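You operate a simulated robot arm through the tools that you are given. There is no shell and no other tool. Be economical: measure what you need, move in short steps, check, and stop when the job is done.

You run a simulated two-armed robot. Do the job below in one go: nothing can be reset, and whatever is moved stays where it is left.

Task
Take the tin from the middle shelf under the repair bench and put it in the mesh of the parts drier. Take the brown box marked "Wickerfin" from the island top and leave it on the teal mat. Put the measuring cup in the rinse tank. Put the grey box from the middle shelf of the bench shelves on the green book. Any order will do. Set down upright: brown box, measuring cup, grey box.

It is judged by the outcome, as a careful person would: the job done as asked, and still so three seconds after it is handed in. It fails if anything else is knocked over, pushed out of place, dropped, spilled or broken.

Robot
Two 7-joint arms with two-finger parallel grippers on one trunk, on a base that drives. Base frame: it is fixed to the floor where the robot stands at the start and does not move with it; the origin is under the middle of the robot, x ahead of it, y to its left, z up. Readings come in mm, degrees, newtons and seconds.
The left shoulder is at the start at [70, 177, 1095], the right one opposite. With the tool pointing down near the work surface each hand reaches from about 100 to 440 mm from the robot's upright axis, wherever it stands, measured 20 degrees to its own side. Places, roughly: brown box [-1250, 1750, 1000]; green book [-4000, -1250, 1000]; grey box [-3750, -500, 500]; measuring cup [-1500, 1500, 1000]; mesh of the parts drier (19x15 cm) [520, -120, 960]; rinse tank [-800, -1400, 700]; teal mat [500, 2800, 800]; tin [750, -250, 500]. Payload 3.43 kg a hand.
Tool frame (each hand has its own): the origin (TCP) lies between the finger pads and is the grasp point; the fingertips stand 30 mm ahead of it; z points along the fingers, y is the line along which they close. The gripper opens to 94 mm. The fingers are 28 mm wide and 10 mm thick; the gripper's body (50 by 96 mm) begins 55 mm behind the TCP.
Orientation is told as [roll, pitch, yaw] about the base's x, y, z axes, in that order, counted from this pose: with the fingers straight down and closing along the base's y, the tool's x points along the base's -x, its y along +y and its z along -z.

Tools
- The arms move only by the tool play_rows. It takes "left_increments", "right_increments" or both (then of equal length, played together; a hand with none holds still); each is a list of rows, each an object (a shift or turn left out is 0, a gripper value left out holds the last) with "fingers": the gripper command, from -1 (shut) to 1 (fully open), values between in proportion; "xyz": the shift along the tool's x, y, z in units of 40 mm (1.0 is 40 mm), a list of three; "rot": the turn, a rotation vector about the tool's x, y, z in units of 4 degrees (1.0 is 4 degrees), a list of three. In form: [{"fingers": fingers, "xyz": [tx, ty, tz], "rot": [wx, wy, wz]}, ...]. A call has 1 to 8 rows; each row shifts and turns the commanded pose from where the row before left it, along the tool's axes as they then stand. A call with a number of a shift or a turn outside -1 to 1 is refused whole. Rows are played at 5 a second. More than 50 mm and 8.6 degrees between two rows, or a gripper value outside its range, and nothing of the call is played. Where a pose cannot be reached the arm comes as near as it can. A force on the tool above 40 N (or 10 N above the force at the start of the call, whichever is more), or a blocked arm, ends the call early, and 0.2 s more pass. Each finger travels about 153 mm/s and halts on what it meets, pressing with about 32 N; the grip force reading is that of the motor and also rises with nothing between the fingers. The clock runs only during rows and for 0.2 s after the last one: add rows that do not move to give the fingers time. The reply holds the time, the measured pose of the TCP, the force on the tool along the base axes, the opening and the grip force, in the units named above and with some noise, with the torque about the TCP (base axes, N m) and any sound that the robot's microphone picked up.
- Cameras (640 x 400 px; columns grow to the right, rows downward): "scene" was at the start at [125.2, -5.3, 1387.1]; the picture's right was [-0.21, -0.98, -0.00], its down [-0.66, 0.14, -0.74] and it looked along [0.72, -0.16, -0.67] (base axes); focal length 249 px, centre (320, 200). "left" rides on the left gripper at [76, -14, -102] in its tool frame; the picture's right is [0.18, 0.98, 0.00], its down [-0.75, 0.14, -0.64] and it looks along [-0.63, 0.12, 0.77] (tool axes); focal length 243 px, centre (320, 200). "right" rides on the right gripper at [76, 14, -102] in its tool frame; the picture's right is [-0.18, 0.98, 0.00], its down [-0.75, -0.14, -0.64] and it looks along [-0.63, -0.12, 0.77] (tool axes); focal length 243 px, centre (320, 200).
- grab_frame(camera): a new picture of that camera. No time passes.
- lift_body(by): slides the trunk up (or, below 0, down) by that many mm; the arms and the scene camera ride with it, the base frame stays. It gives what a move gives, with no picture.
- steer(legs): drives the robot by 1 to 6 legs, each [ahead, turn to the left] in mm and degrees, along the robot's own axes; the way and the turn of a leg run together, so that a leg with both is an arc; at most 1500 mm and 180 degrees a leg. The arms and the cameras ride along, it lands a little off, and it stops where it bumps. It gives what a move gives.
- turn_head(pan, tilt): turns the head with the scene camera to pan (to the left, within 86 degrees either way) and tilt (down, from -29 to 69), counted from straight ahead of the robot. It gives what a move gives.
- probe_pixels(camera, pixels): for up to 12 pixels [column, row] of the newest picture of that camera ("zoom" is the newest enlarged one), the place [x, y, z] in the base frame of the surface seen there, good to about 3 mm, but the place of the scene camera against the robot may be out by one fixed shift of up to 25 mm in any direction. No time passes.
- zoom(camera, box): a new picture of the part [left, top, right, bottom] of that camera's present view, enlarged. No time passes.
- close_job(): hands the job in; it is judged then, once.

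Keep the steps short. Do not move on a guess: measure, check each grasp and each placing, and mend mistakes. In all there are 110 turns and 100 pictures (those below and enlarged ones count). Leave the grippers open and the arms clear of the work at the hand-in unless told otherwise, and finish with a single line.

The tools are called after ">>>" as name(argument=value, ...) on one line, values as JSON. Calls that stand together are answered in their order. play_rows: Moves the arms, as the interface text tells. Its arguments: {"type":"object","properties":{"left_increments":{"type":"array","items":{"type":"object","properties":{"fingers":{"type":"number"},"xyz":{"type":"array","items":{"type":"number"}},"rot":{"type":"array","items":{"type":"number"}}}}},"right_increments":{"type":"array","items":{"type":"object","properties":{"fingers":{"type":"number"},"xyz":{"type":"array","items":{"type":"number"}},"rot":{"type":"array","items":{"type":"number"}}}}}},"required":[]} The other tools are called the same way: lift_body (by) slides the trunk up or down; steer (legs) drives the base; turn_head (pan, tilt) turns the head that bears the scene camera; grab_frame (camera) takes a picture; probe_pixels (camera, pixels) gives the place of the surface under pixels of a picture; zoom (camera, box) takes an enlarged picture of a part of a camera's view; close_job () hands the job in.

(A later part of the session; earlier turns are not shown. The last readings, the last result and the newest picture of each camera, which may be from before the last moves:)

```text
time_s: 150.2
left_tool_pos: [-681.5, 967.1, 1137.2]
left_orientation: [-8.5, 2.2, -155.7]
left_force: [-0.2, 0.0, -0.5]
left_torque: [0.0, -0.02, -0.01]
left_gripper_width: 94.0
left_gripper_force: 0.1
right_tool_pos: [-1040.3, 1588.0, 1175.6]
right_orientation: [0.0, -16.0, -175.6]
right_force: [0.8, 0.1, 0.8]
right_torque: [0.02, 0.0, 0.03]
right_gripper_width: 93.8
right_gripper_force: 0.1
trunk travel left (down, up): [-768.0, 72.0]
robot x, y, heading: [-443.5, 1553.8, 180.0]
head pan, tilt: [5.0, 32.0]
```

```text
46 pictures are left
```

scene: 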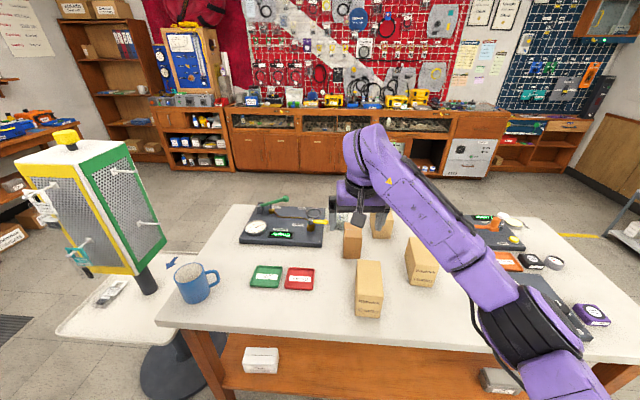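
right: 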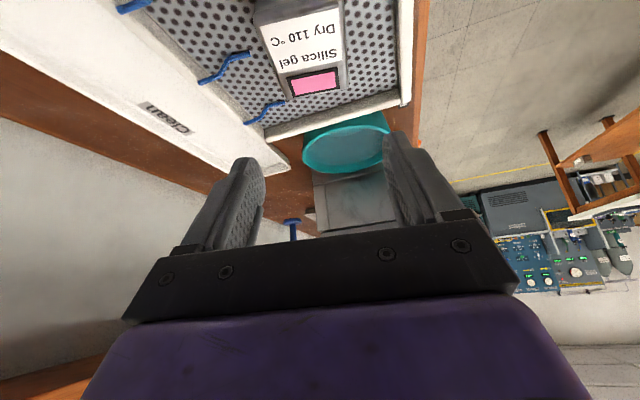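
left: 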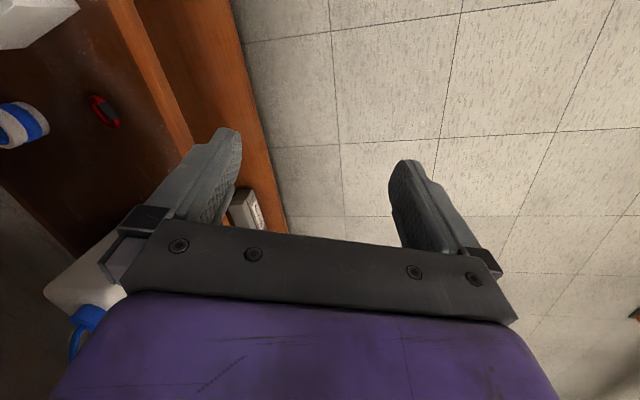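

>>> zoom(camera="scene", box=[320, 195, 460, 325])

>>> probe_pixels(camera="scene", pixels=[[352, 232], [352, 252], [368, 270], [368, 300], [420, 250], [425, 275], [380, 228], [335, 205], [330, 300], [240, 210], [460, 215], [300, 268]])

>>> grab_frame(camera="right")

```text
3.08 times, centred on (390, 260) of scene
```

zoom: 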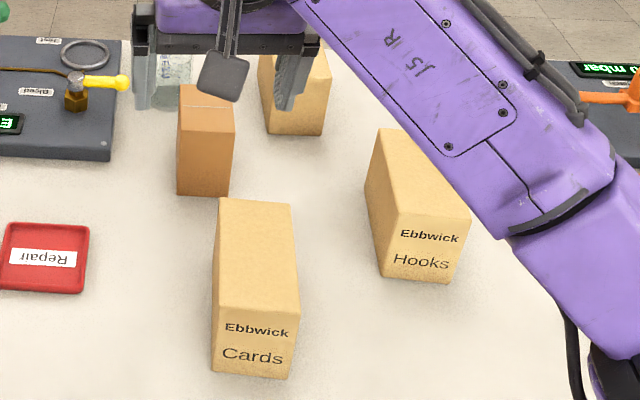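

```text
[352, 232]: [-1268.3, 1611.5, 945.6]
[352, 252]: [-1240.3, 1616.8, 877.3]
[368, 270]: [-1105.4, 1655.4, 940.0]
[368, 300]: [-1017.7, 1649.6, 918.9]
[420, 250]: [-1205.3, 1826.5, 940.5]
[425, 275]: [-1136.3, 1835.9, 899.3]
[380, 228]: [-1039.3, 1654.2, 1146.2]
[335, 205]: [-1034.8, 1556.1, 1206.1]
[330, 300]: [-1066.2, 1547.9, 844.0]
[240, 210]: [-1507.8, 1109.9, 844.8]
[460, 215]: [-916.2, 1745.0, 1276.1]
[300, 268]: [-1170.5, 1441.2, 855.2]
```

```text
44 pictures are left
```

right: 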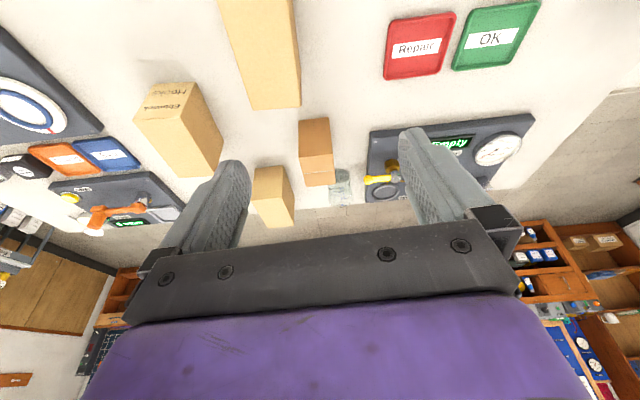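

Cards and Hooks are "Ebbwick". Check the darker one A (315,150) and D (272,195) and the cup (340,188) in the right picture.

>>> probe_pixels(camera="right", pixels=[[315, 130], [318, 175], [300, 150], [272, 180], [275, 210], [340, 190], [341, 175], [265, 60], [170, 100], [345, 205], [350, 160], [360, 185]])

>>> zoom(camera="right", box=[230, 110, 390, 230])

```text
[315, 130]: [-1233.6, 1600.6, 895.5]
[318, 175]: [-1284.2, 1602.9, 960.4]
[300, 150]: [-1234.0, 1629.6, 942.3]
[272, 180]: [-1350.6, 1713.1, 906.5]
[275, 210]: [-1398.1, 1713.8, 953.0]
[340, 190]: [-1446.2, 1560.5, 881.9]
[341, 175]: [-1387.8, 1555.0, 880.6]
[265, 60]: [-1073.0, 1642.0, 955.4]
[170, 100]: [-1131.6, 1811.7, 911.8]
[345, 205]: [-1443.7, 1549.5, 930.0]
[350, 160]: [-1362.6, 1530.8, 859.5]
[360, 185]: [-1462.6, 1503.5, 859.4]
```

```text
3.33 times, centred on (310, 170) of right
```

zoom: 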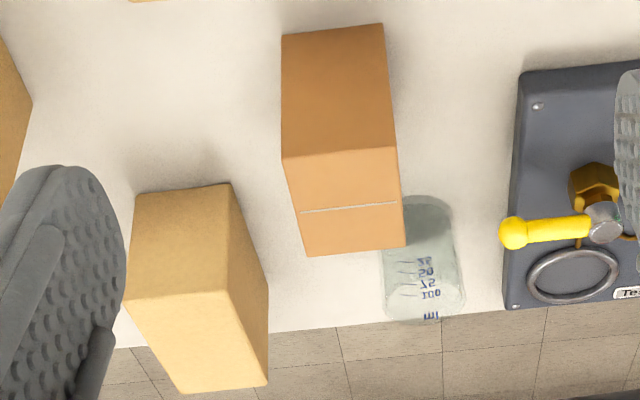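

Neither A nor D shows a mark from here; by its place D (−1375,1713) or a hidden face must decide. I'll go round the north end to the west side, where the cup is also within reach. First check clearances.

>>> probe_pixels(camera="scene", pixels=[[300, 150], [460, 150], [560, 260], [610, 340], [520, 175]])

>>> steer(legs=[[0, -90], [1350, 0], [0, 90], [1500, 0], [100, 0], [0, 90]])

>>> turn_head(pan=20, tilt=25)

>>> grab_frame(camera="scene")

```text
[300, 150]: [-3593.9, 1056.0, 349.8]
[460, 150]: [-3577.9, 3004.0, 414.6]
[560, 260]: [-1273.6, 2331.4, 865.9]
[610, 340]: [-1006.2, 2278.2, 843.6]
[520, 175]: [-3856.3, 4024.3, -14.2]
```

```text
time_s: 176.0
left_tool_pos: [-1391.9, 2689.6, 1136.9]
left_orientation: [-8.3, 2.4, -69.1]
left_force: [0.1, 1.2, 0.2]
left_torque: [-0.03, -0.02, 0.02]
left_gripper_width: 93.7
left_gripper_force: 0.1
right_tool_pos: [-2032.6, 2369.1, 1176.7]
right_orientation: [0.0, -16.0, -89.0]
right_force: [0.3, -0.3, 0.6]
right_torque: [0.03, 0.01, 0.0]
right_gripper_width: 94.0
right_gripper_force: 0.0
trunk travel left (down, up): [-768.0, 72.0]
robot x, y, heading: [-1956.8, 2959.4, -93.9]
head pan, tilt: [5.0, 32.0]
```

```text
time_s: 176.8
left_tool_pos: [-1392.5, 2690.0, 1136.1]
left_orientation: [-8.4, 2.3, -69.1]
left_force: [-0.9, -0.6, -0.5]
left_torque: [-0.02, -0.01, 0.02]
left_gripper_width: 93.9
left_gripper_force: 0.1
right_tool_pos: [-2032.4, 2368.3, 1176.9]
right_orientation: [0.0, -16.0, -88.9]
right_force: [-0.7, 0.4, 0.2]
right_torque: [-0.03, -0.03, 0.02]
right_gripper_width: 94.3
right_gripper_force: 0.1
trunk travel left (down, up): [-768.0, 72.0]
robot x, y, heading: [-1963.4, 2962.0, -93.7]
head pan, tilt: [20.0, 25.0]
```

```text
42 pictures are left
```

scene: 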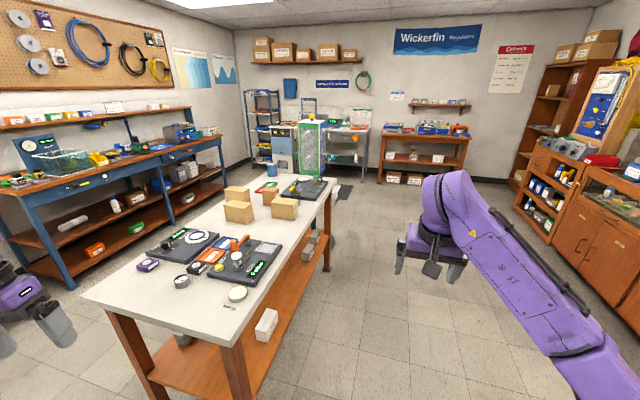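

>>> zoom(camera="scene", box=[205, 160, 345, 240])

>>> probe_pixels(camera="scene", pixels=[[326, 188], [232, 338], [286, 205], [240, 210], [237, 190], [270, 190], [302, 185], [325, 270]])

```text
4.57 times, centred on (275, 200) of scene
```

zoom: 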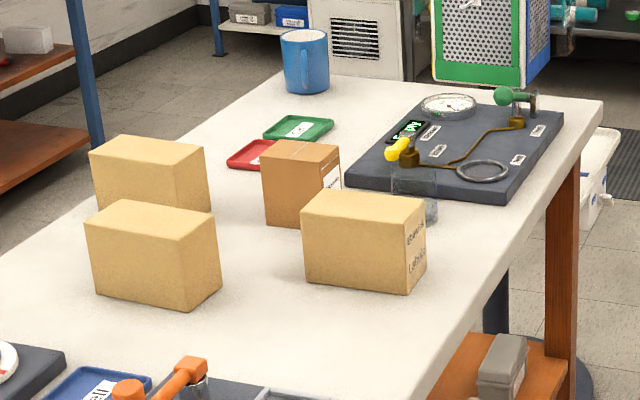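

```text
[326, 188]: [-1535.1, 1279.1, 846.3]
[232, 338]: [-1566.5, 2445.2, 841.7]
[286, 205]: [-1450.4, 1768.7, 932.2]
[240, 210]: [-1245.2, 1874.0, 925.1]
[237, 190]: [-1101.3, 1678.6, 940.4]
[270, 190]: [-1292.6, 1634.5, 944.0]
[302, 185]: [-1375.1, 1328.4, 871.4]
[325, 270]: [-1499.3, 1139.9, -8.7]
```

A (the darker brown box) carries a label on its west face; D is Ebbwick. Drive down the west side to about (−1850,1400) and face east.

>>> steer(legs=[[0, 8], [800, 0], [760, 0], [0, 86]])

>>> turn_head(pan=15, tilt=40)

>>> grab_frame(camera="scene")

```text
time_s: 189.1
left_tool_pos: [-1607.8, 1977.0, 1137.5]
left_orientation: [-8.4, 2.3, 24.3]
left_force: [0.2, 0.2, -0.5]
left_torque: [0.01, -0.02, 0.0]
left_gripper_width: 94.3
left_gripper_force: 0.1
right_tool_pos: [-1250.7, 1356.1, 1177.8]
right_orientation: [0.0, -16.0, 4.3]
right_force: [-0.4, 0.9, 0.0]
right_torque: [-0.02, 0.0, 0.0]
right_gripper_width: 94.0
right_gripper_force: 0.1
trunk travel left (down, up): [-768.0, 72.0]
robot x, y, heading: [-1849.4, 1393.6, -0.3]
head pan, tilt: [20.0, 25.0]
```

```text
time_s: 189.9
left_tool_pos: [-1608.9, 1976.2, 1136.8]
left_orientation: [-8.5, 2.2, 24.3]
left_force: [-0.3, 0.5, -0.1]
left_torque: [-0.01, -0.05, 0.0]
left_gripper_width: 93.9
left_gripper_force: 0.1
right_tool_pos: [-1251.8, 1356.4, 1175.2]
right_orientation: [0.1, -16.0, 4.3]
right_force: [-0.4, 0.1, 0.1]
right_torque: [-0.02, 0.03, -0.01]
right_gripper_width: 94.2
right_gripper_force: 0.1
trunk travel left (down, up): [-768.0, 72.0]
robot x, y, heading: [-1846.3, 1392.8, -0.1]
head pan, tilt: [15.0, 40.0]
```

```text
40 pictures are left
```

scene: 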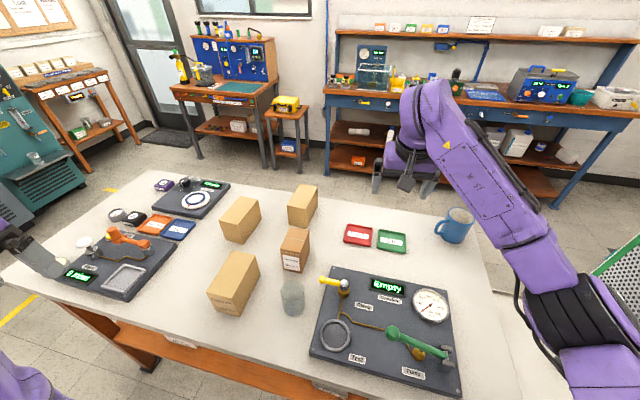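

>>> zoom(camera="scene", box=[230, 210, 350, 320])

>>> probe_pixels(camera="scene", pixels=[[292, 300], [292, 285], [290, 262], [295, 237], [283, 310], [303, 310], [240, 290], [345, 282], [320, 330], [300, 320], [270, 330]])

```text
3.64 times, centred on (290, 265) of scene
```

zoom: 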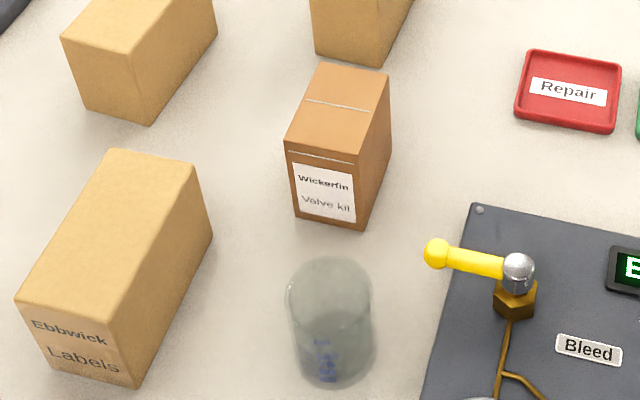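

```text
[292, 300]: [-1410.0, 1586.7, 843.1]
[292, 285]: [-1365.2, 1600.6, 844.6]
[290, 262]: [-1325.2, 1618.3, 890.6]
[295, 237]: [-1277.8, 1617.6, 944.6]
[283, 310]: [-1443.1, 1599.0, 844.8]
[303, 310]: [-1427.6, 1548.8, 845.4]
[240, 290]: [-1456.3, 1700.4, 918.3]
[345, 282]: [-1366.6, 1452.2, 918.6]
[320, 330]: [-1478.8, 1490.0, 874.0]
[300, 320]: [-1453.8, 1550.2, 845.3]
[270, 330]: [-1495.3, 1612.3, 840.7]
```

Confirmed: A reads "Wickerfin Valve kit". Now orient the left hand (pitch −16, yaw −5) for the cup.

>>> play_rows(left_increments=[{"rot": [-0.148, -0.49, 0.953]}, {"rot": [-0.148, -0.49, 0.953]}, {"rot": [-0.148, -0.49, 0.953]}, {"rot": [-0.148, -0.49, 0.953]}, {"rot": [-0.148, -0.49, 0.953]}, {"rot": [-0.148, -0.49, 0.953]}, {"rot": [-0.148, -0.49, 0.953]}, {"rot": [-0.148, -0.49, 0.953]}])

>>> play_rows(left_increments=[{"xyz": [0, -1, 0]}, {"xyz": [0, -1, 0]}, {"xyz": [0, -1, 0]}, {"xyz": [0, -1, 0]}, {"xyz": [0, -1, 0]}, {"xyz": [0, -1, 0]}])

```text
time_s: 191.7
left_tool_pos: [-1607.1, 1977.3, 1138.1]
left_orientation: [0.0, -16.0, -5.1]
left_force: [-0.1, -0.3, 0.1]
left_torque: [0.02, 0.0, -0.02]
left_gripper_width: 94.0
left_gripper_force: 0.0
right_tool_pos: [-1250.3, 1355.4, 1176.1]
right_orientation: [0.0, -16.1, 4.3]
right_force: [0.0, 0.8, 0.1]
right_torque: [-0.01, 0.0, -0.02]
right_gripper_width: 93.9
right_gripper_force: 0.1
trunk travel left (down, up): [-768.0, 72.0]
robot x, y, heading: [-1841.4, 1392.1, -0.5]
head pan, tilt: [15.0, 40.0]
```

```text
time_s: 193.1
left_tool_pos: [-1606.9, 1832.5, 1111.5]
left_orientation: [-0.6, -16.0, -4.8]
left_force: [0.1, -0.2, 0.3]
left_torque: [-0.02, 0.0, 0.0]
left_gripper_width: 94.1
left_gripper_force: 0.2
left hand out of reach, approached as far as the arm can: row 4, 5, 6
right_tool_pos: [-1250.1, 1355.4, 1175.3]
right_orientation: [0.1, -16.1, 4.3]
right_force: [0.3, -0.9, 0.1]
right_torque: [0.01, 0.01, 0.03]
right_gripper_width: 93.9
right_gripper_force: 0.1
trunk travel left (down, up): [-768.0, 72.0]
robot x, y, heading: [-1845.6, 1393.2, -0.2]
head pan, tilt: [15.0, 40.0]
```

>>> play_rows(left_increments=[{"xyz": [-0.961, 0, 0.276]}, {"xyz": [-0.961, 0, 0.276]}, {"xyz": [-0.961, -0.3, 0.276]}, {"xyz": [-0.48, -1, 0.138]}, {"xyz": [0, -1, 0]}, {"xyz": [0, -1, 0]}, {"xyz": [0, -1, 0]}, {"xyz": [0, -1, 0]}])

>>> grab_frame(camera="left")

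```text
time_s: 194.9
left_tool_pos: [-1424.1, 1664.8, 1054.2]
left_orientation: [-1.1, -15.9, -4.2]
left_force: [0.0, -0.4, -0.6]
left_torque: [-0.01, 0.01, 0.02]
left_gripper_width: 94.1
left_gripper_force: 0.0
left hand out of reach, approached as far as the arm can: row 4, 5, 6, 7, 8
right_tool_pos: [-1250.0, 1356.3, 1174.9]
right_orientation: [-0.1, -16.1, 4.3]
right_force: [0.1, 0.1, 0.2]
right_torque: [0.03, 0.03, 0.0]
right_gripper_width: 94.0
right_gripper_force: 0.2
trunk travel left (down, up): [-768.0, 72.0]
robot x, y, heading: [-1847.6, 1387.8, -0.1]
head pan, tilt: [15.0, 40.0]
```

```text
38 pictures are left
```

left: 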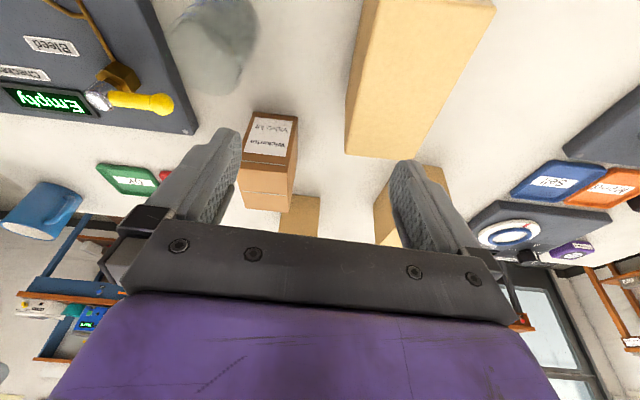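

Reach is limited sideways; instead turn the base right 12° to bring the hand over the cup's line, then measure.

>>> steer(legs=[[0, -12], [-50, 0]])

>>> grab_frame(camera="left")

>>> probe_pixels(camera="left", pixels=[[300, 60], [320, 80], [320, 100], [340, 60], [300, 100]])

```text
time_s: 196.6
left_tool_pos: [-1422.1, 1581.0, 1052.6]
left_orientation: [-1.2, -15.9, -16.3]
left_force: [1.5, -0.7, -0.3]
left_torque: [-0.03, 0.01, 0.03]
left_gripper_width: 94.1
left_gripper_force: 0.1
right_tool_pos: [-1315.0, 1246.0, 1172.9]
right_orientation: [0.0, -15.6, -7.3]
right_force: [-0.3, -0.5, -0.7]
right_torque: [-0.01, 0.03, -0.01]
right_gripper_width: 94.0
right_gripper_force: 0.1
trunk travel left (down, up): [-768.0, 72.0]
robot x, y, heading: [-1891.2, 1400.0, -11.7]
head pan, tilt: [15.0, 40.0]
```

```text
37 pictures are left
```

left: 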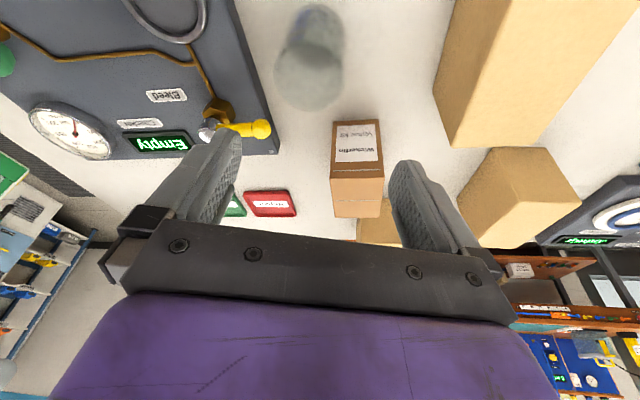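

```text
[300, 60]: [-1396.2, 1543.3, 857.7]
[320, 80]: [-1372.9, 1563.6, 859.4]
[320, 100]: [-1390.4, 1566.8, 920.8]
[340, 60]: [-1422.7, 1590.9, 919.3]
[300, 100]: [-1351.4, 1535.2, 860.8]
```

Cup rim centre ≈(−1410,1563), z≈922, Ø≈63. The hand is low relative to the shoulder, so raise it 120 mm for better reach, and align over the cup.

>>> play_rows(left_increments=[{"xyz": [-0.276, 0, -0.961]}, {"xyz": [-0.276, 0, -0.961]}, {"xyz": [-0.276, 0, -0.961]}, {"xyz": [-0.4, -0.35, 0.115]}, {"xyz": [0, 0, 0]}])

```text
time_s: 197.8
left_tool_pos: [-1366.9, 1584.3, 1148.9]
left_orientation: [-1.1, -16.0, -16.3]
left_force: [0.0, 0.3, 0.2]
left_torque: [0.01, 0.0, 0.01]
left_gripper_width: 93.8
left_gripper_force: 0.0
left hand out of reach, approached as far as the arm can: row 1, 2, 3
right_tool_pos: [-1320.9, 1245.7, 1175.6]
right_orientation: [0.0, -16.0, -7.5]
right_force: [-0.2, -0.4, 0.2]
right_torque: [0.01, -0.02, 0.02]
right_gripper_width: 94.0
right_gripper_force: 0.1
trunk travel left (down, up): [-768.0, 72.0]
robot x, y, heading: [-1895.5, 1405.1, -12.1]
head pan, tilt: [15.0, 40.0]
```

>>> steer(legs=[[-53, -3.3]])

>>> lift_body(by=-150)

>>> grab_frame(camera="left")

```text
time_s: 198.7
left_tool_pos: [-1403.4, 1565.0, 1147.0]
left_orientation: [-1.3, -15.9, -19.6]
left_force: [-0.5, 0.8, 0.2]
left_torque: [-0.01, 0.05, 0.01]
left_gripper_width: 94.0
left_gripper_force: 0.0
right_tool_pos: [-1376.9, 1225.3, 1172.6]
right_orientation: [0.0, -15.8, -10.8]
right_force: [-0.2, 0.8, 0.1]
right_torque: [0.0, 0.04, 0.01]
right_gripper_width: 94.1
right_gripper_force: 0.2
trunk travel left (down, up): [-768.0, 72.0]
robot x, y, heading: [-1946.1, 1413.2, -15.3]
head pan, tilt: [15.0, 40.0]
```

```text
time_s: 200.4
left_tool_pos: [-1409.4, 1566.0, 1000.3]
left_orientation: [-1.2, -16.1, -19.6]
left_force: [-0.3, -0.1, -0.2]
left_torque: [-0.03, -0.02, 0.01]
left_gripper_width: 93.9
left_gripper_force: 0.1
right_tool_pos: [-1379.8, 1226.3, 1025.2]
right_orientation: [-0.1, -16.0, -10.8]
right_force: [-0.3, 0.2, -0.1]
right_torque: [0.03, 0.0, 0.03]
right_gripper_width: 94.0
right_gripper_force: 0.1
trunk travel left (down, up): [-618.0, 222.0]
robot x, y, heading: [-1946.1, 1416.9, -15.6]
head pan, tilt: [15.0, 40.0]
```

```text
36 pictures are left
```

left: 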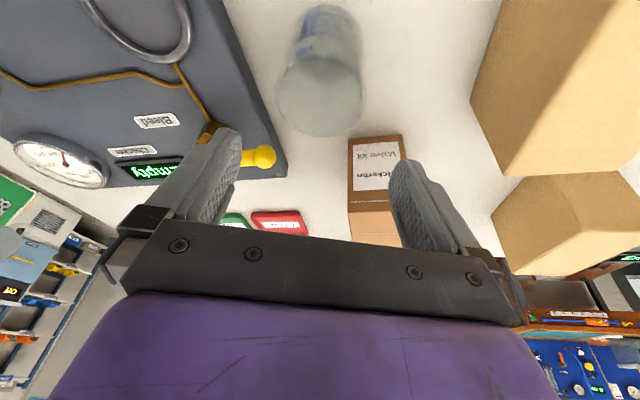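

Cup centred laterally; back 9 mm and lower 95 mm around it.

>>> play_rows(left_increments=[{"xyz": [0.22, 0, -0.063]}])

>>> lift_body(by=-95)

>>> grab_frame(camera="left")

```text
time_s: 200.8
left_tool_pos: [-1415.8, 1569.5, 999.3]
left_orientation: [-2.4, -16.5, -19.1]
left_force: [0.0, -0.1, -0.1]
left_torque: [0.01, -0.01, 0.02]
left_gripper_width: 94.2
left_gripper_force: 0.1
right_tool_pos: [-1382.1, 1225.6, 1023.9]
right_orientation: [-0.1, -16.0, -10.7]
right_force: [0.8, 0.4, 0.3]
right_torque: [0.0, -0.01, -0.02]
right_gripper_width: 93.7
right_gripper_force: 0.0
trunk travel left (down, up): [-618.0, 222.0]
robot x, y, heading: [-1946.8, 1417.4, -15.1]
head pan, tilt: [15.0, 40.0]
```

```text
time_s: 202.1
left_tool_pos: [-1415.2, 1568.6, 902.2]
left_orientation: [-2.3, -16.2, -19.0]
left_force: [0.0, -0.6, -1.0]
left_torque: [-0.02, 0.02, -0.02]
left_gripper_width: 93.7
left_gripper_force: 0.1
right_tool_pos: [-1381.0, 1226.3, 929.6]
right_orientation: [-0.1, -16.0, -10.7]
right_force: [0.4, -0.7, -0.3]
right_torque: [-0.01, -0.01, 0.0]
right_gripper_width: 94.1
right_gripper_force: 0.0
trunk travel left (down, up): [-523.0, 317.0]
robot x, y, heading: [-1947.7, 1418.5, -15.3]
head pan, tilt: [15.0, 40.0]
```

```text
35 pictures are left
```

left: 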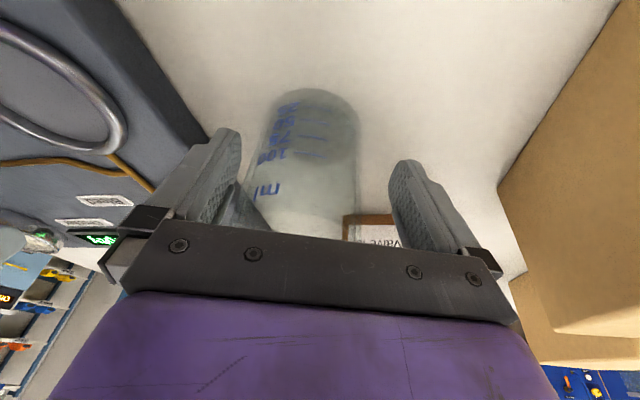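

The cup stands between the fingers. Close.

>>> play_rows(left_increments=[{"fingers": 0.3}, {"fingers": 0}, {"fingers": -1}, {"fingers": -1}])

>>> lift_body(by=150)

>>> grab_frame(camera="left")

```text
time_s: 203.1
left_tool_pos: [-1414.7, 1570.6, 902.5]
left_orientation: [-2.3, -16.1, -19.1]
left_force: [-0.1, 0.5, 2.1]
left_torque: [0.13, -0.05, 0.0]
left_gripper_width: 62.6
left_gripper_force: 31.9
right_tool_pos: [-1381.1, 1225.2, 930.2]
right_orientation: [0.1, -16.0, -10.8]
right_force: [0.1, 0.8, 0.0]
right_torque: [0.0, -0.01, 0.01]
right_gripper_width: 94.3
right_gripper_force: 0.0
trunk travel left (down, up): [-523.0, 317.0]
robot x, y, heading: [-1942.5, 1416.1, -15.1]
head pan, tilt: [15.0, 40.0]
```

```text
time_s: 204.9
left_tool_pos: [-1413.9, 1570.3, 1052.5]
left_orientation: [-2.4, -16.0, -19.0]
left_force: [0.6, 0.8, 0.0]
left_torque: [-0.01, 0.01, 0.0]
left_gripper_width: 62.7
left_gripper_force: 31.9
right_tool_pos: [-1380.2, 1226.2, 1080.1]
right_orientation: [0.0, -15.9, -10.6]
right_force: [-0.3, 0.1, 1.0]
right_torque: [-0.02, 0.0, -0.01]
right_gripper_width: 94.2
right_gripper_force: 0.0
trunk travel left (down, up): [-673.0, 167.0]
robot x, y, heading: [-1944.3, 1417.5, -15.5]
head pan, tilt: [15.0, 40.0]
```

```text
34 pictures are left
```

left: 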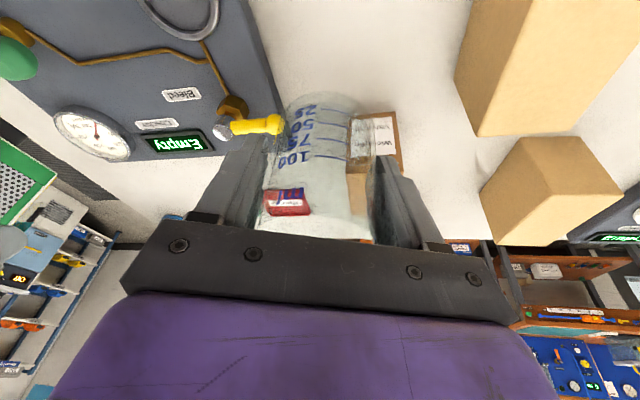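

Cup held. Raise the left hand 140 mm for clearance, then reposition to (−1862,1637), heading 0, to put the right hand over the Wickerfin box.

>>> play_rows(left_increments=[{"xyz": [-0.276, 0, -0.961]}, {"xyz": [-0.276, 0, -0.961]}, {"xyz": [-0.276, 0, -0.961]}, {"xyz": [-0.13, 0, -0.48]}])

>>> steer(legs=[[0, 85], [235, 0], [0, -70]])

>>> grab_frame(camera="right")

```text
time_s: 205.9
left_tool_pos: [-1395.9, 1579.4, 1190.9]
left_orientation: [-2.3, -16.2, -19.1]
left_force: [0.0, -0.5, -0.8]
left_torque: [-0.03, -0.01, 0.0]
left_gripper_width: 62.5
left_gripper_force: 32.1
left hand out of reach, approached as far as the arm can: row 1, 2
right_tool_pos: [-1379.9, 1225.5, 1080.9]
right_orientation: [0.1, -16.0, -10.6]
right_force: [-0.1, -1.2, -1.1]
right_torque: [0.01, -0.05, -0.04]
right_gripper_width: 94.0
right_gripper_force: 0.1
trunk travel left (down, up): [-673.0, 167.0]
robot x, y, heading: [-1947.2, 1415.2, -15.5]
head pan, tilt: [15.0, 40.0]
```

```text
time_s: 214.3
left_tool_pos: [-1351.4, 1908.3, 1188.5]
left_orientation: [-2.4, -15.9, -7.3]
left_force: [0.0, -0.3, -1.0]
left_torque: [0.0, 0.0, -0.01]
left_gripper_width: 63.1
left_gripper_force: 32.2
right_tool_pos: [-1265.3, 1565.3, 1079.6]
right_orientation: [0.0, -15.9, 1.0]
right_force: [-0.4, 0.5, 0.5]
right_torque: [0.0, 0.01, -0.03]
right_gripper_width: 94.3
right_gripper_force: 0.0
trunk travel left (down, up): [-673.0, 167.0]
robot x, y, heading: [-1858.5, 1636.5, -3.7]
head pan, tilt: [15.0, 40.0]
```

```text
33 pictures are left
```

right: 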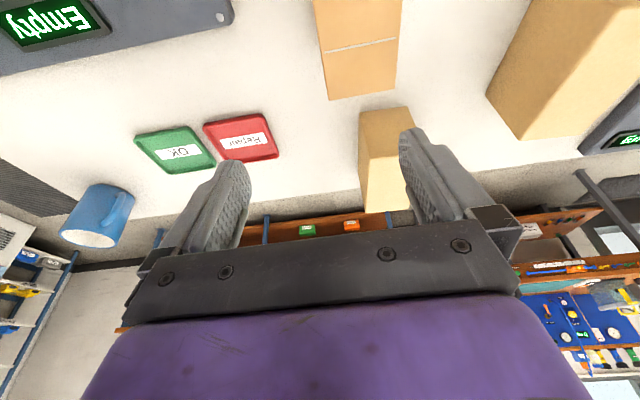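

Box A's top is at (355,50). Probe it.

>>> probe_pixels(camera="right", pixels=[[332, 94], [392, 87], [320, 30], [396, 30], [360, 60], [325, 8], [400, 8], [318, 60], [408, 60]])

```text
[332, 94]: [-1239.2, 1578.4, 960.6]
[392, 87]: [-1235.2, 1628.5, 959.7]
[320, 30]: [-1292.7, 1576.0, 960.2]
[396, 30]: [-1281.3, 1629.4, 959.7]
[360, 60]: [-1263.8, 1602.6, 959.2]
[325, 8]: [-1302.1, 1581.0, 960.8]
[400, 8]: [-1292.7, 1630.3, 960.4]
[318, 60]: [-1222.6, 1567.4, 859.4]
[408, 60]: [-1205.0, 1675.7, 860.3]
```

Box A: y 1575–1631, centre ≈(−1271,1603), yaw ≈0. Shift right hand 38 mm left, 6 mm back, then lower 162 mm.

>>> play_rows(right_increments=[{"xyz": [0.15, 0.48, -0.04]}, {"xyz": [0, 0.46, 0]}, {"xyz": [0, 0, 0]}])

>>> lift_body(by=-95)

>>> grab_frame(camera="right")

```text
time_s: 215.1
left_tool_pos: [-1350.7, 1908.4, 1188.7]
left_orientation: [-2.4, -16.0, -7.3]
left_force: [0.8, 0.0, -1.1]
left_torque: [0.0, 0.05, 0.0]
left_gripper_width: 62.8
left_gripper_force: 32.4
right_tool_pos: [-1272.7, 1602.1, 1081.2]
right_orientation: [0.0, -15.9, 1.1]
right_force: [-0.2, 0.0, -1.0]
right_torque: [0.01, 0.01, 0.02]
right_gripper_width: 94.0
right_gripper_force: 0.0
trunk travel left (down, up): [-673.0, 167.0]
robot x, y, heading: [-1861.5, 1636.8, -3.4]
head pan, tilt: [15.0, 40.0]
```

```text
time_s: 216.4
left_tool_pos: [-1351.7, 1910.1, 1093.5]
left_orientation: [-2.5, -16.1, -7.4]
left_force: [-0.1, 0.2, 0.3]
left_torque: [0.0, 0.0, -0.02]
left_gripper_width: 62.6
left_gripper_force: 32.7
right_tool_pos: [-1271.7, 1603.2, 988.8]
right_orientation: [0.0, -16.0, 0.9]
right_force: [0.7, -0.1, -0.5]
right_torque: [-0.01, 0.04, 0.0]
right_gripper_width: 94.1
right_gripper_force: 0.0
trunk travel left (down, up): [-578.0, 262.0]
robot x, y, heading: [-1854.7, 1638.7, -3.8]
head pan, tilt: [15.0, 40.0]
```

```text
32 pictures are left
```

right: 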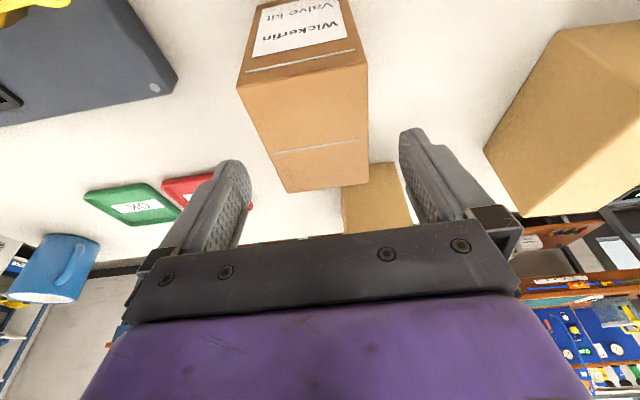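

Centred. Lower 70 mm, close, and lift.

>>> lift_body(by=-70)

>>> play_rows(right_increments=[{"fingers": 0.3}, {"fingers": -1}, {"fingers": -1}, {"fingers": -1}])

>>> lift_body(by=200)

>>> grab_frame(camera="right")

```text
time_s: 217.5
left_tool_pos: [-1354.2, 1912.9, 1031.2]
left_orientation: [-2.7, -16.3, -7.3]
left_force: [-0.1, 0.8, -0.5]
left_torque: [0.01, 0.02, 0.01]
left_gripper_width: 62.6
left_gripper_force: 31.8
right_tool_pos: [-1275.6, 1603.5, 949.9]
right_orientation: [-0.6, -18.7, 0.9]
right_force: [0.2, 0.2, 0.1]
right_torque: [0.01, 0.02, -0.02]
right_gripper_width: 94.1
right_gripper_force: 0.0
trunk travel left (down, up): [-508.0, 332.0]
robot x, y, heading: [-1854.1, 1635.7, -3.7]
head pan, tilt: [15.0, 40.0]
```

```text
time_s: 218.7
left_tool_pos: [-1356.9, 1914.8, 1025.0]
left_orientation: [-2.9, -16.3, -7.1]
left_force: [0.6, 0.2, -0.2]
left_torque: [-0.01, 0.01, -0.03]
left_gripper_width: 62.7
left_gripper_force: 32.2
right_tool_pos: [-1275.6, 1601.8, 953.1]
right_orientation: [-0.7, -20.0, 0.8]
right_force: [1.4, 0.1, -2.6]
right_torque: [-0.01, 0.0, 0.0]
right_gripper_width: 64.1
right_gripper_force: 32.2
trunk travel left (down, up): [-508.0, 332.0]
robot x, y, heading: [-1860.0, 1632.2, -3.5]
head pan, tilt: [15.0, 40.0]
stopped in row 4 (right hand): the arm was blocked; the commanded pose is now the measured one
```

```text
time_s: 220.9
left_tool_pos: [-1350.8, 1909.5, 1223.9]
left_orientation: [-2.5, -16.0, -7.4]
left_force: [0.0, 1.4, -0.2]
left_torque: [0.02, -0.02, 0.02]
left_gripper_width: 62.7
left_gripper_force: 32.0
right_tool_pos: [-1271.3, 1598.9, 1140.5]
right_orientation: [-0.2, -18.7, 0.7]
right_force: [0.1, -0.2, -1.1]
right_torque: [-0.01, -0.04, 0.0]
right_gripper_width: 64.2
right_gripper_force: 32.2
trunk travel left (down, up): [-708.0, 132.0]
robot x, y, heading: [-1861.4, 1637.8, -3.7]
head pan, tilt: [15.0, 40.0]
```

```text
31 pictures are left
```

right: 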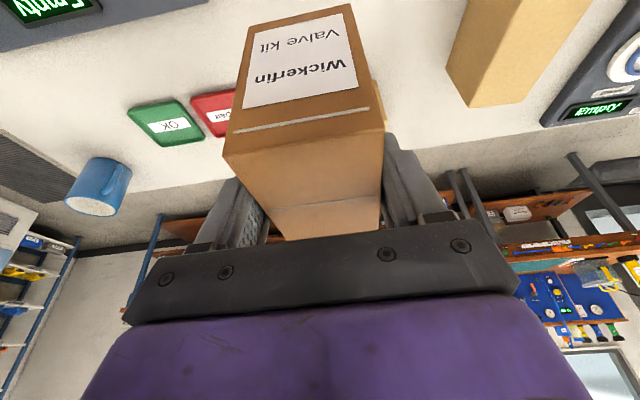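

Box lifted (elbow seems to have rested on the table edge, but the grip is good). Check the scene for anything disturbed.

>>> turn_head(pan=-10, tilt=48)

>>> grab_frame(camera="scene")

```text
time_s: 221.8
left_tool_pos: [-1352.2, 1910.6, 1223.7]
left_orientation: [-2.6, -16.0, -7.3]
left_force: [-0.2, 0.0, -0.7]
left_torque: [-0.04, -0.01, 0.02]
left_gripper_width: 62.5
left_gripper_force: 32.0
right_tool_pos: [-1269.9, 1599.5, 1140.3]
right_orientation: [-0.1, -18.6, 0.7]
right_force: [-0.2, 0.4, -1.8]
right_torque: [0.01, -0.01, -0.02]
right_gripper_width: 64.1
right_gripper_force: 31.9
trunk travel left (down, up): [-708.0, 132.0]
robot x, y, heading: [-1856.2, 1634.7, -3.5]
head pan, tilt: [-10.0, 48.0]
```

```text
30 pictures are left
```

scene: 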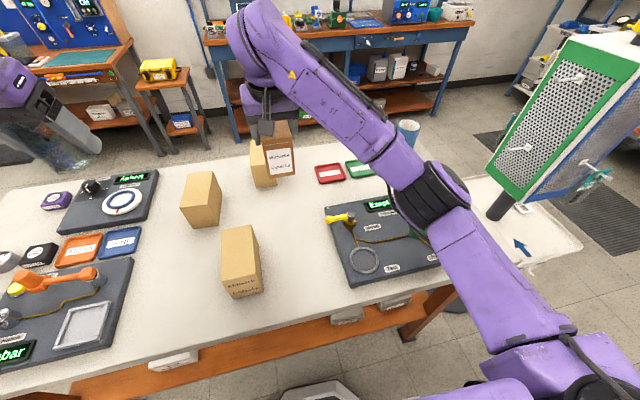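

The elbow hung above the gauge board. Compare the board's place with before: knob earlier at (−1367,1452,918), corner points.

>>> probe_pixels(camera="scene", pixels=[[348, 219], [328, 208], [345, 287], [335, 172], [240, 270], [410, 248]])

>>> zoom(camera="scene", box=[310, 180, 470, 290])

```text
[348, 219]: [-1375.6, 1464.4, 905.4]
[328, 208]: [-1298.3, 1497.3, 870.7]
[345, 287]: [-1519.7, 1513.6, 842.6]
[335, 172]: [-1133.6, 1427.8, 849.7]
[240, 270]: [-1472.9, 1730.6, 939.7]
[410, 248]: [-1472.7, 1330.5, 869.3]
```

```text
3.64 times, centred on (390, 235) of scene
```

zoom: 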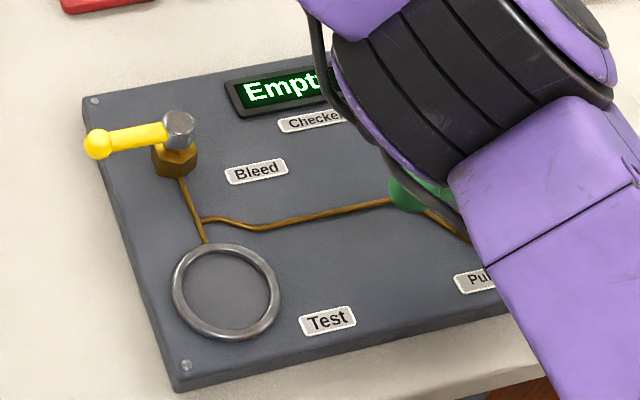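

The board looks untouched. Now carry both round the north end toward the teal mat.

>>> steer(legs=[[0, 93.5], [1280, 0], [0, -90], [1500, 0]])

>>> turn_head(pan=0, tilt=35)

>>> grab_frame(camera="scene")

```text
time_s: 242.9
left_tool_pos: [119.1, 3213.8, 1222.9]
left_orientation: [-2.5, -16.1, -3.8]
left_force: [0.1, -0.2, -0.7]
left_torque: [0.01, -0.03, 0.04]
left_gripper_width: 62.3
left_gripper_force: 31.9
right_tool_pos: [218.6, 2911.4, 1141.0]
right_orientation: [-0.1, -18.6, 4.3]
right_force: [-0.3, 0.2, -1.8]
right_torque: [0.0, -0.03, 0.0]
right_gripper_width: 64.0
right_gripper_force: 31.9
trunk travel left (down, up): [-708.0, 132.0]
robot x, y, heading: [-366.9, 2910.0, -0.0]
head pan, tilt: [-10.0, 48.0]
```

```text
time_s: 243.7
left_tool_pos: [120.6, 3215.3, 1222.6]
left_orientation: [-2.5, -16.0, -3.7]
left_force: [1.0, -0.9, 0.3]
left_torque: [-0.05, 0.01, 0.04]
left_gripper_width: 62.4
left_gripper_force: 31.9
right_tool_pos: [220.4, 2911.0, 1140.9]
right_orientation: [-0.1, -18.6, 4.2]
right_force: [-0.9, 1.0, -2.3]
right_torque: [0.01, -0.03, -0.01]
right_gripper_width: 64.2
right_gripper_force: 32.0
trunk travel left (down, up): [-708.0, 132.0]
robot x, y, heading: [-368.5, 2913.9, -0.0]
head pan, tilt: [0.0, 35.0]
```

```text
28 pictures are left
```

scene: 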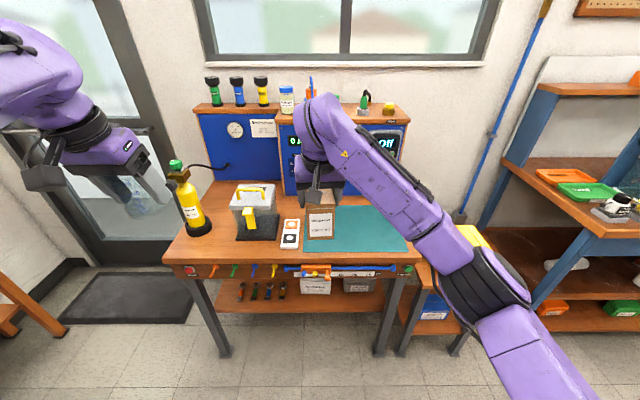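

Mat at (303–405, 207–250). Probe mat, table and neighbours.

>>> probe_pixels(camera="scene", pixels=[[306, 248], [404, 248], [385, 210], [365, 240], [288, 262], [415, 258], [475, 235], [290, 232], [375, 190], [330, 248], [495, 290], [300, 100]])

>>> grab_frame(camera="right")

```text
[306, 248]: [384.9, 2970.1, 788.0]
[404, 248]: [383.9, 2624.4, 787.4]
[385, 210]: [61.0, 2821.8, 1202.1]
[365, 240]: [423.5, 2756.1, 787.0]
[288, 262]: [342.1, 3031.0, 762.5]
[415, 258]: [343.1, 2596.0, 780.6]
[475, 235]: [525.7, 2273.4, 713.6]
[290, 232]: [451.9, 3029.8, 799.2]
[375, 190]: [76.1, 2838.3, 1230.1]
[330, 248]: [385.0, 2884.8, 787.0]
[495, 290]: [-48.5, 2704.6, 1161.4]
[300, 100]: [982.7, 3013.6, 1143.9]
```

```text
27 pictures are left
```

right: 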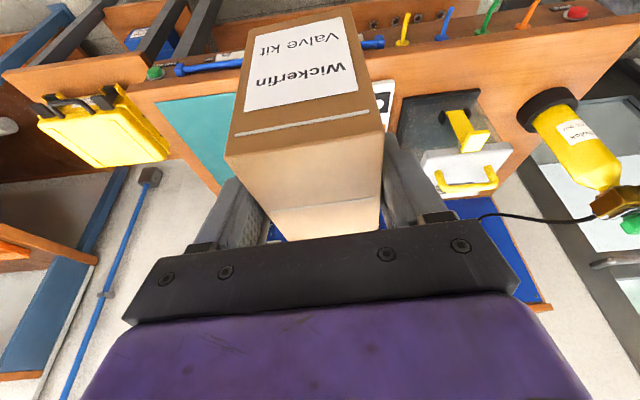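

>>> probe_pixels(camera="scene", pixels=[[245, 190], [268, 190], [245, 215], [178, 165], [195, 225], [250, 232], [290, 225]])

>>> probe_pixels(camera="right", pixels=[[160, 105], [215, 180], [205, 130], [383, 95], [440, 130], [540, 105], [100, 125]])

```text
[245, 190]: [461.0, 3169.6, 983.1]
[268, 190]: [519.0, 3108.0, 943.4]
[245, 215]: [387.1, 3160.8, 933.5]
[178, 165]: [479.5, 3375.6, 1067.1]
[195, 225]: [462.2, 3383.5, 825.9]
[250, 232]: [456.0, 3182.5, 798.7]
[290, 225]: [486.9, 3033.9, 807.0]
```

```text
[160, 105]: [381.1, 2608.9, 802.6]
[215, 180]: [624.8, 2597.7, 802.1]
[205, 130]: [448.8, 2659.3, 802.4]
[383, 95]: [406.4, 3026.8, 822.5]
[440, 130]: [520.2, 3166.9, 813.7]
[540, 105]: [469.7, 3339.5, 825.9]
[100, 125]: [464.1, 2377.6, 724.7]
```

Mat true: x 381–625, y≥2605, z 802. A tall tub at y>3100 would meet the cup hand if I came straight, so approach at heading 22° from (−55,2560).

>>> steer(legs=[[0, -48.5], [472, 0], [0, 70.5]])

>>> turn_head(pan=0, tilt=45)

>>> grab_frame(camera="scene")

```text
time_s: 251.8
left_tool_pos: [289.8, 3014.2, 1223.4]
left_orientation: [-2.4, -16.1, 18.6]
left_force: [-0.7, 0.3, -0.7]
left_torque: [0.0, -0.02, 0.01]
left_gripper_width: 62.1
left_gripper_force: 32.3
right_tool_pos: [498.5, 2770.9, 1139.5]
right_orientation: [-0.2, -18.5, 26.6]
right_force: [0.2, -1.2, -2.6]
right_torque: [0.02, 0.02, -0.01]
right_gripper_width: 64.0
right_gripper_force: 32.0
trunk travel left (down, up): [-708.0, 132.0]
robot x, y, heading: [-47.6, 2549.2, 22.5]
head pan, tilt: [0.0, 35.0]
```

```text
time_s: 252.6
left_tool_pos: [289.7, 3016.0, 1223.3]
left_orientation: [-2.5, -16.0, 18.5]
left_force: [0.2, 0.4, -0.7]
left_torque: [-0.01, -0.01, -0.01]
left_gripper_width: 62.1
left_gripper_force: 32.2
right_tool_pos: [497.7, 2772.3, 1140.1]
right_orientation: [-0.1, -18.7, 26.6]
right_force: [0.3, 0.9, -2.0]
right_torque: [0.01, 0.02, 0.0]
right_gripper_width: 63.9
right_gripper_force: 32.1
trunk travel left (down, up): [-708.0, 132.0]
robot x, y, heading: [-45.2, 2549.2, 22.2]
head pan, tilt: [0.0, 45.0]
```

```text
26 pictures are left
```

scene: 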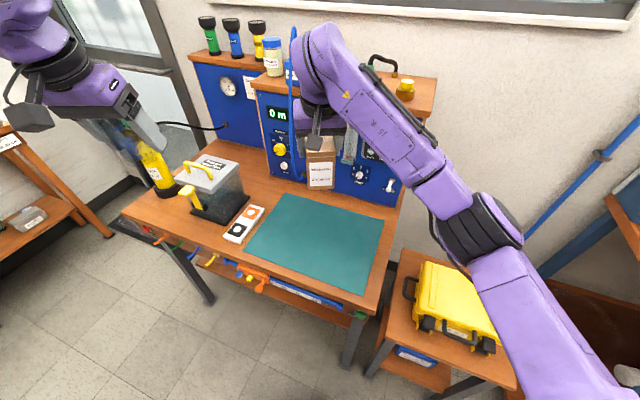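

Aligned over the mat. Lower 238 mm and check.

>>> lift_body(by=-238)

>>> grab_frame(camera="scene")

```text
time_s: 255.0
left_tool_pos: [290.0, 3015.3, 985.2]
left_orientation: [-2.5, -16.0, 18.6]
left_force: [-0.1, 0.6, -0.7]
left_torque: [-0.01, -0.03, 0.0]
left_gripper_width: 62.1
left_gripper_force: 32.5
right_tool_pos: [496.4, 2771.1, 902.1]
right_orientation: [-0.2, -18.6, 26.6]
right_force: [0.4, -0.6, -3.3]
right_torque: [0.01, 0.0, -0.03]
right_gripper_width: 63.9
right_gripper_force: 32.0
trunk travel left (down, up): [-470.0, 370.0]
robot x, y, heading: [-43.5, 2547.5, 22.3]
head pan, tilt: [0.0, 45.0]
```

```text
25 pictures are left
```

scene: 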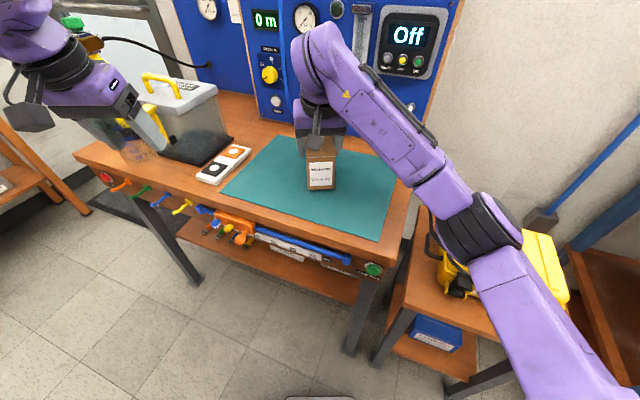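

About 6 mm to go; lower 5 then 3 mm watching the force.

>>> lift_body(by=-5)

>>> lift_body(by=-2)

```text
time_s: 255.6
left_tool_pos: [290.9, 3015.1, 980.0]
left_orientation: [-2.5, -15.9, 18.6]
left_force: [0.4, -0.2, -0.3]
left_torque: [0.01, 0.0, -0.02]
left_gripper_width: 61.9
left_gripper_force: 32.2
right_tool_pos: [497.8, 2770.7, 897.6]
right_orientation: [-0.2, -18.6, 26.6]
right_force: [-0.3, -0.2, -1.9]
right_torque: [0.02, 0.01, -0.01]
right_gripper_width: 64.1
right_gripper_force: 32.4
trunk travel left (down, up): [-465.0, 375.0]
robot x, y, heading: [-46.9, 2546.3, 22.5]
head pan, tilt: [0.0, 45.0]
```

```text
time_s: 256.1
left_tool_pos: [289.8, 3014.7, 978.5]
left_orientation: [-2.5, -15.9, 18.6]
left_force: [0.3, -1.0, -0.7]
left_torque: [0.01, 0.0, -0.01]
left_gripper_width: 62.3
left_gripper_force: 32.3
right_tool_pos: [498.0, 2770.7, 895.8]
right_orientation: [-0.3, -18.6, 26.6]
right_force: [0.7, 0.5, -2.3]
right_torque: [0.0, 0.01, 0.05]
right_gripper_width: 63.9
right_gripper_force: 31.9
trunk travel left (down, up): [-463.0, 377.0]
robot x, y, heading: [-45.3, 2546.0, 22.6]
head pan, tilt: [0.0, 45.0]
```

>>> lift_body(by=-3)

>>> grab_frame(camera="right")

```text
time_s: 256.6
left_tool_pos: [289.1, 3014.0, 975.7]
left_orientation: [-2.5, -16.0, 18.7]
left_force: [0.2, -0.3, -0.4]
left_torque: [0.0, -0.01, 0.0]
left_gripper_width: 62.3
left_gripper_force: 32.0
right_tool_pos: [498.1, 2770.2, 893.1]
right_orientation: [-0.2, -18.7, 26.5]
right_force: [0.5, -0.2, -0.8]
right_torque: [0.06, -0.1, -0.03]
right_gripper_width: 63.9
right_gripper_force: 32.4
trunk travel left (down, up): [-460.0, 380.0]
robot x, y, heading: [-44.0, 2547.0, 22.3]
head pan, tilt: [0.0, 45.0]
```

```text
24 pictures are left
```

right: 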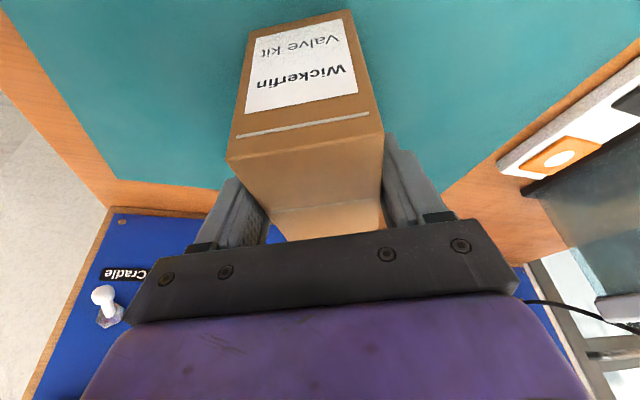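

Contact is starting (force dropped, torque rose). Open and raise.

>>> play_rows(right_increments=[{"fingers": 0.5}, {"fingers": 1}, {"fingers": 1}, {"fingers": 1}])

>>> lift_body(by=240)

>>> grab_frame(camera="scene")

```text
time_s: 257.6
left_tool_pos: [290.0, 3014.1, 975.9]
left_orientation: [-2.5, -16.0, 18.6]
left_force: [0.6, 0.5, -0.8]
left_torque: [-0.01, 0.02, -0.01]
left_gripper_width: 62.1
left_gripper_force: 31.8
right_tool_pos: [496.9, 2772.1, 892.6]
right_orientation: [-0.3, -18.6, 26.5]
right_force: [-0.7, -0.4, 0.4]
right_torque: [0.0, 0.01, -0.02]
right_gripper_width: 94.3
right_gripper_force: 0.2
trunk travel left (down, up): [-460.0, 380.0]
robot x, y, heading: [-44.4, 2548.3, 22.1]
head pan, tilt: [0.0, 45.0]
```

```text
time_s: 260.1
left_tool_pos: [290.5, 3014.8, 1214.8]
left_orientation: [-2.5, -16.0, 18.6]
left_force: [-0.1, 0.2, -0.4]
left_torque: [0.02, -0.03, 0.03]
left_gripper_width: 62.0
left_gripper_force: 32.2
right_tool_pos: [497.7, 2770.0, 1132.5]
right_orientation: [-0.2, -18.6, 26.6]
right_force: [-0.1, -0.2, 0.6]
right_torque: [0.01, -0.01, 0.05]
right_gripper_width: 93.9
right_gripper_force: 0.1
trunk travel left (down, up): [-700.0, 140.0]
robot x, y, heading: [-45.7, 2543.8, 22.3]
head pan, tilt: [0.0, 45.0]
```

```text
23 pictures are left
```

scene: 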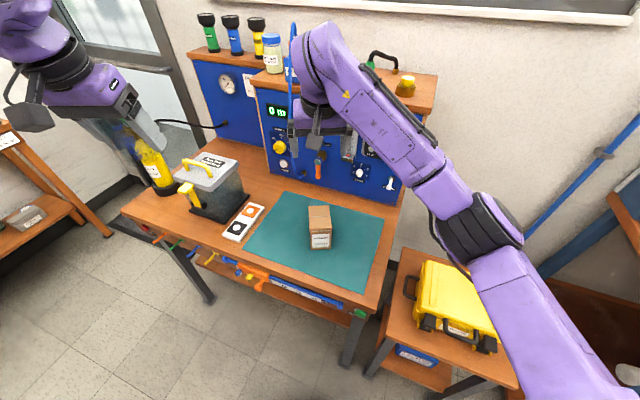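

Box stands upright on the mat. Now to the rinse tank with the cup: back off, drive down the corridor, and come to about (−1150,−850) facing the rinse bench.

>>> steer(legs=[[-300, 0], [0, -112.3], [1450, 0], [1450, 0], [0, -65], [700, 0]])

>>> turn_head(pan=60, tilt=30)

>>> grab_frame(camera="scene")

```text
time_s: 286.7
left_tool_pos: [-1230.1, -1243.8, 1215.6]
left_orientation: [-2.5, -16.0, -158.1]
left_force: [0.7, 0.6, -0.6]
left_torque: [-0.02, -0.02, -0.01]
left_gripper_width: 62.0
left_gripper_force: 32.6
right_tool_pos: [-1451.9, -1011.4, 1132.2]
right_orientation: [-0.2, -18.6, -150.1]
right_force: [0.0, -0.1, 0.1]
right_torque: [0.02, -0.02, 0.01]
right_gripper_width: 93.7
right_gripper_force: 0.1
trunk travel left (down, up): [-700.0, 140.0]
robot x, y, heading: [-920.9, -756.4, -154.5]
head pan, tilt: [0.0, 45.0]
```

```text
time_s: 288.0
left_tool_pos: [-1230.6, -1243.9, 1215.9]
left_orientation: [-2.5, -16.1, -158.1]
left_force: [0.4, -0.5, -0.1]
left_torque: [0.01, 0.03, 0.02]
left_gripper_width: 61.9
left_gripper_force: 32.3
right_tool_pos: [-1452.1, -1012.0, 1131.3]
right_orientation: [-0.3, -18.7, -150.0]
right_force: [-0.1, 0.0, -0.2]
right_torque: [0.01, -0.01, -0.01]
right_gripper_width: 93.7
right_gripper_force: 0.0
trunk travel left (down, up): [-700.0, 140.0]
robot x, y, heading: [-924.8, -756.9, -154.2]
head pan, tilt: [60.0, 30.0]
```

```text
22 pictures are left
```

scene: 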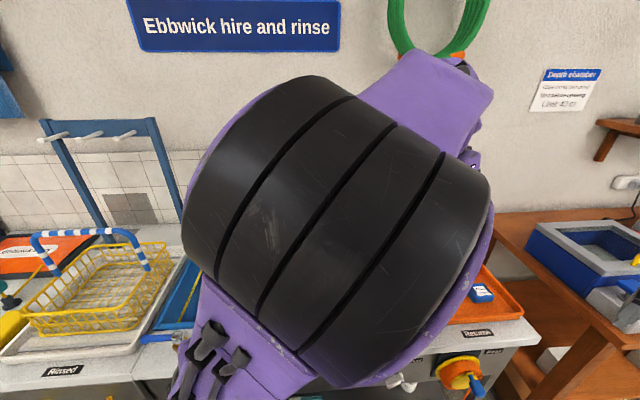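

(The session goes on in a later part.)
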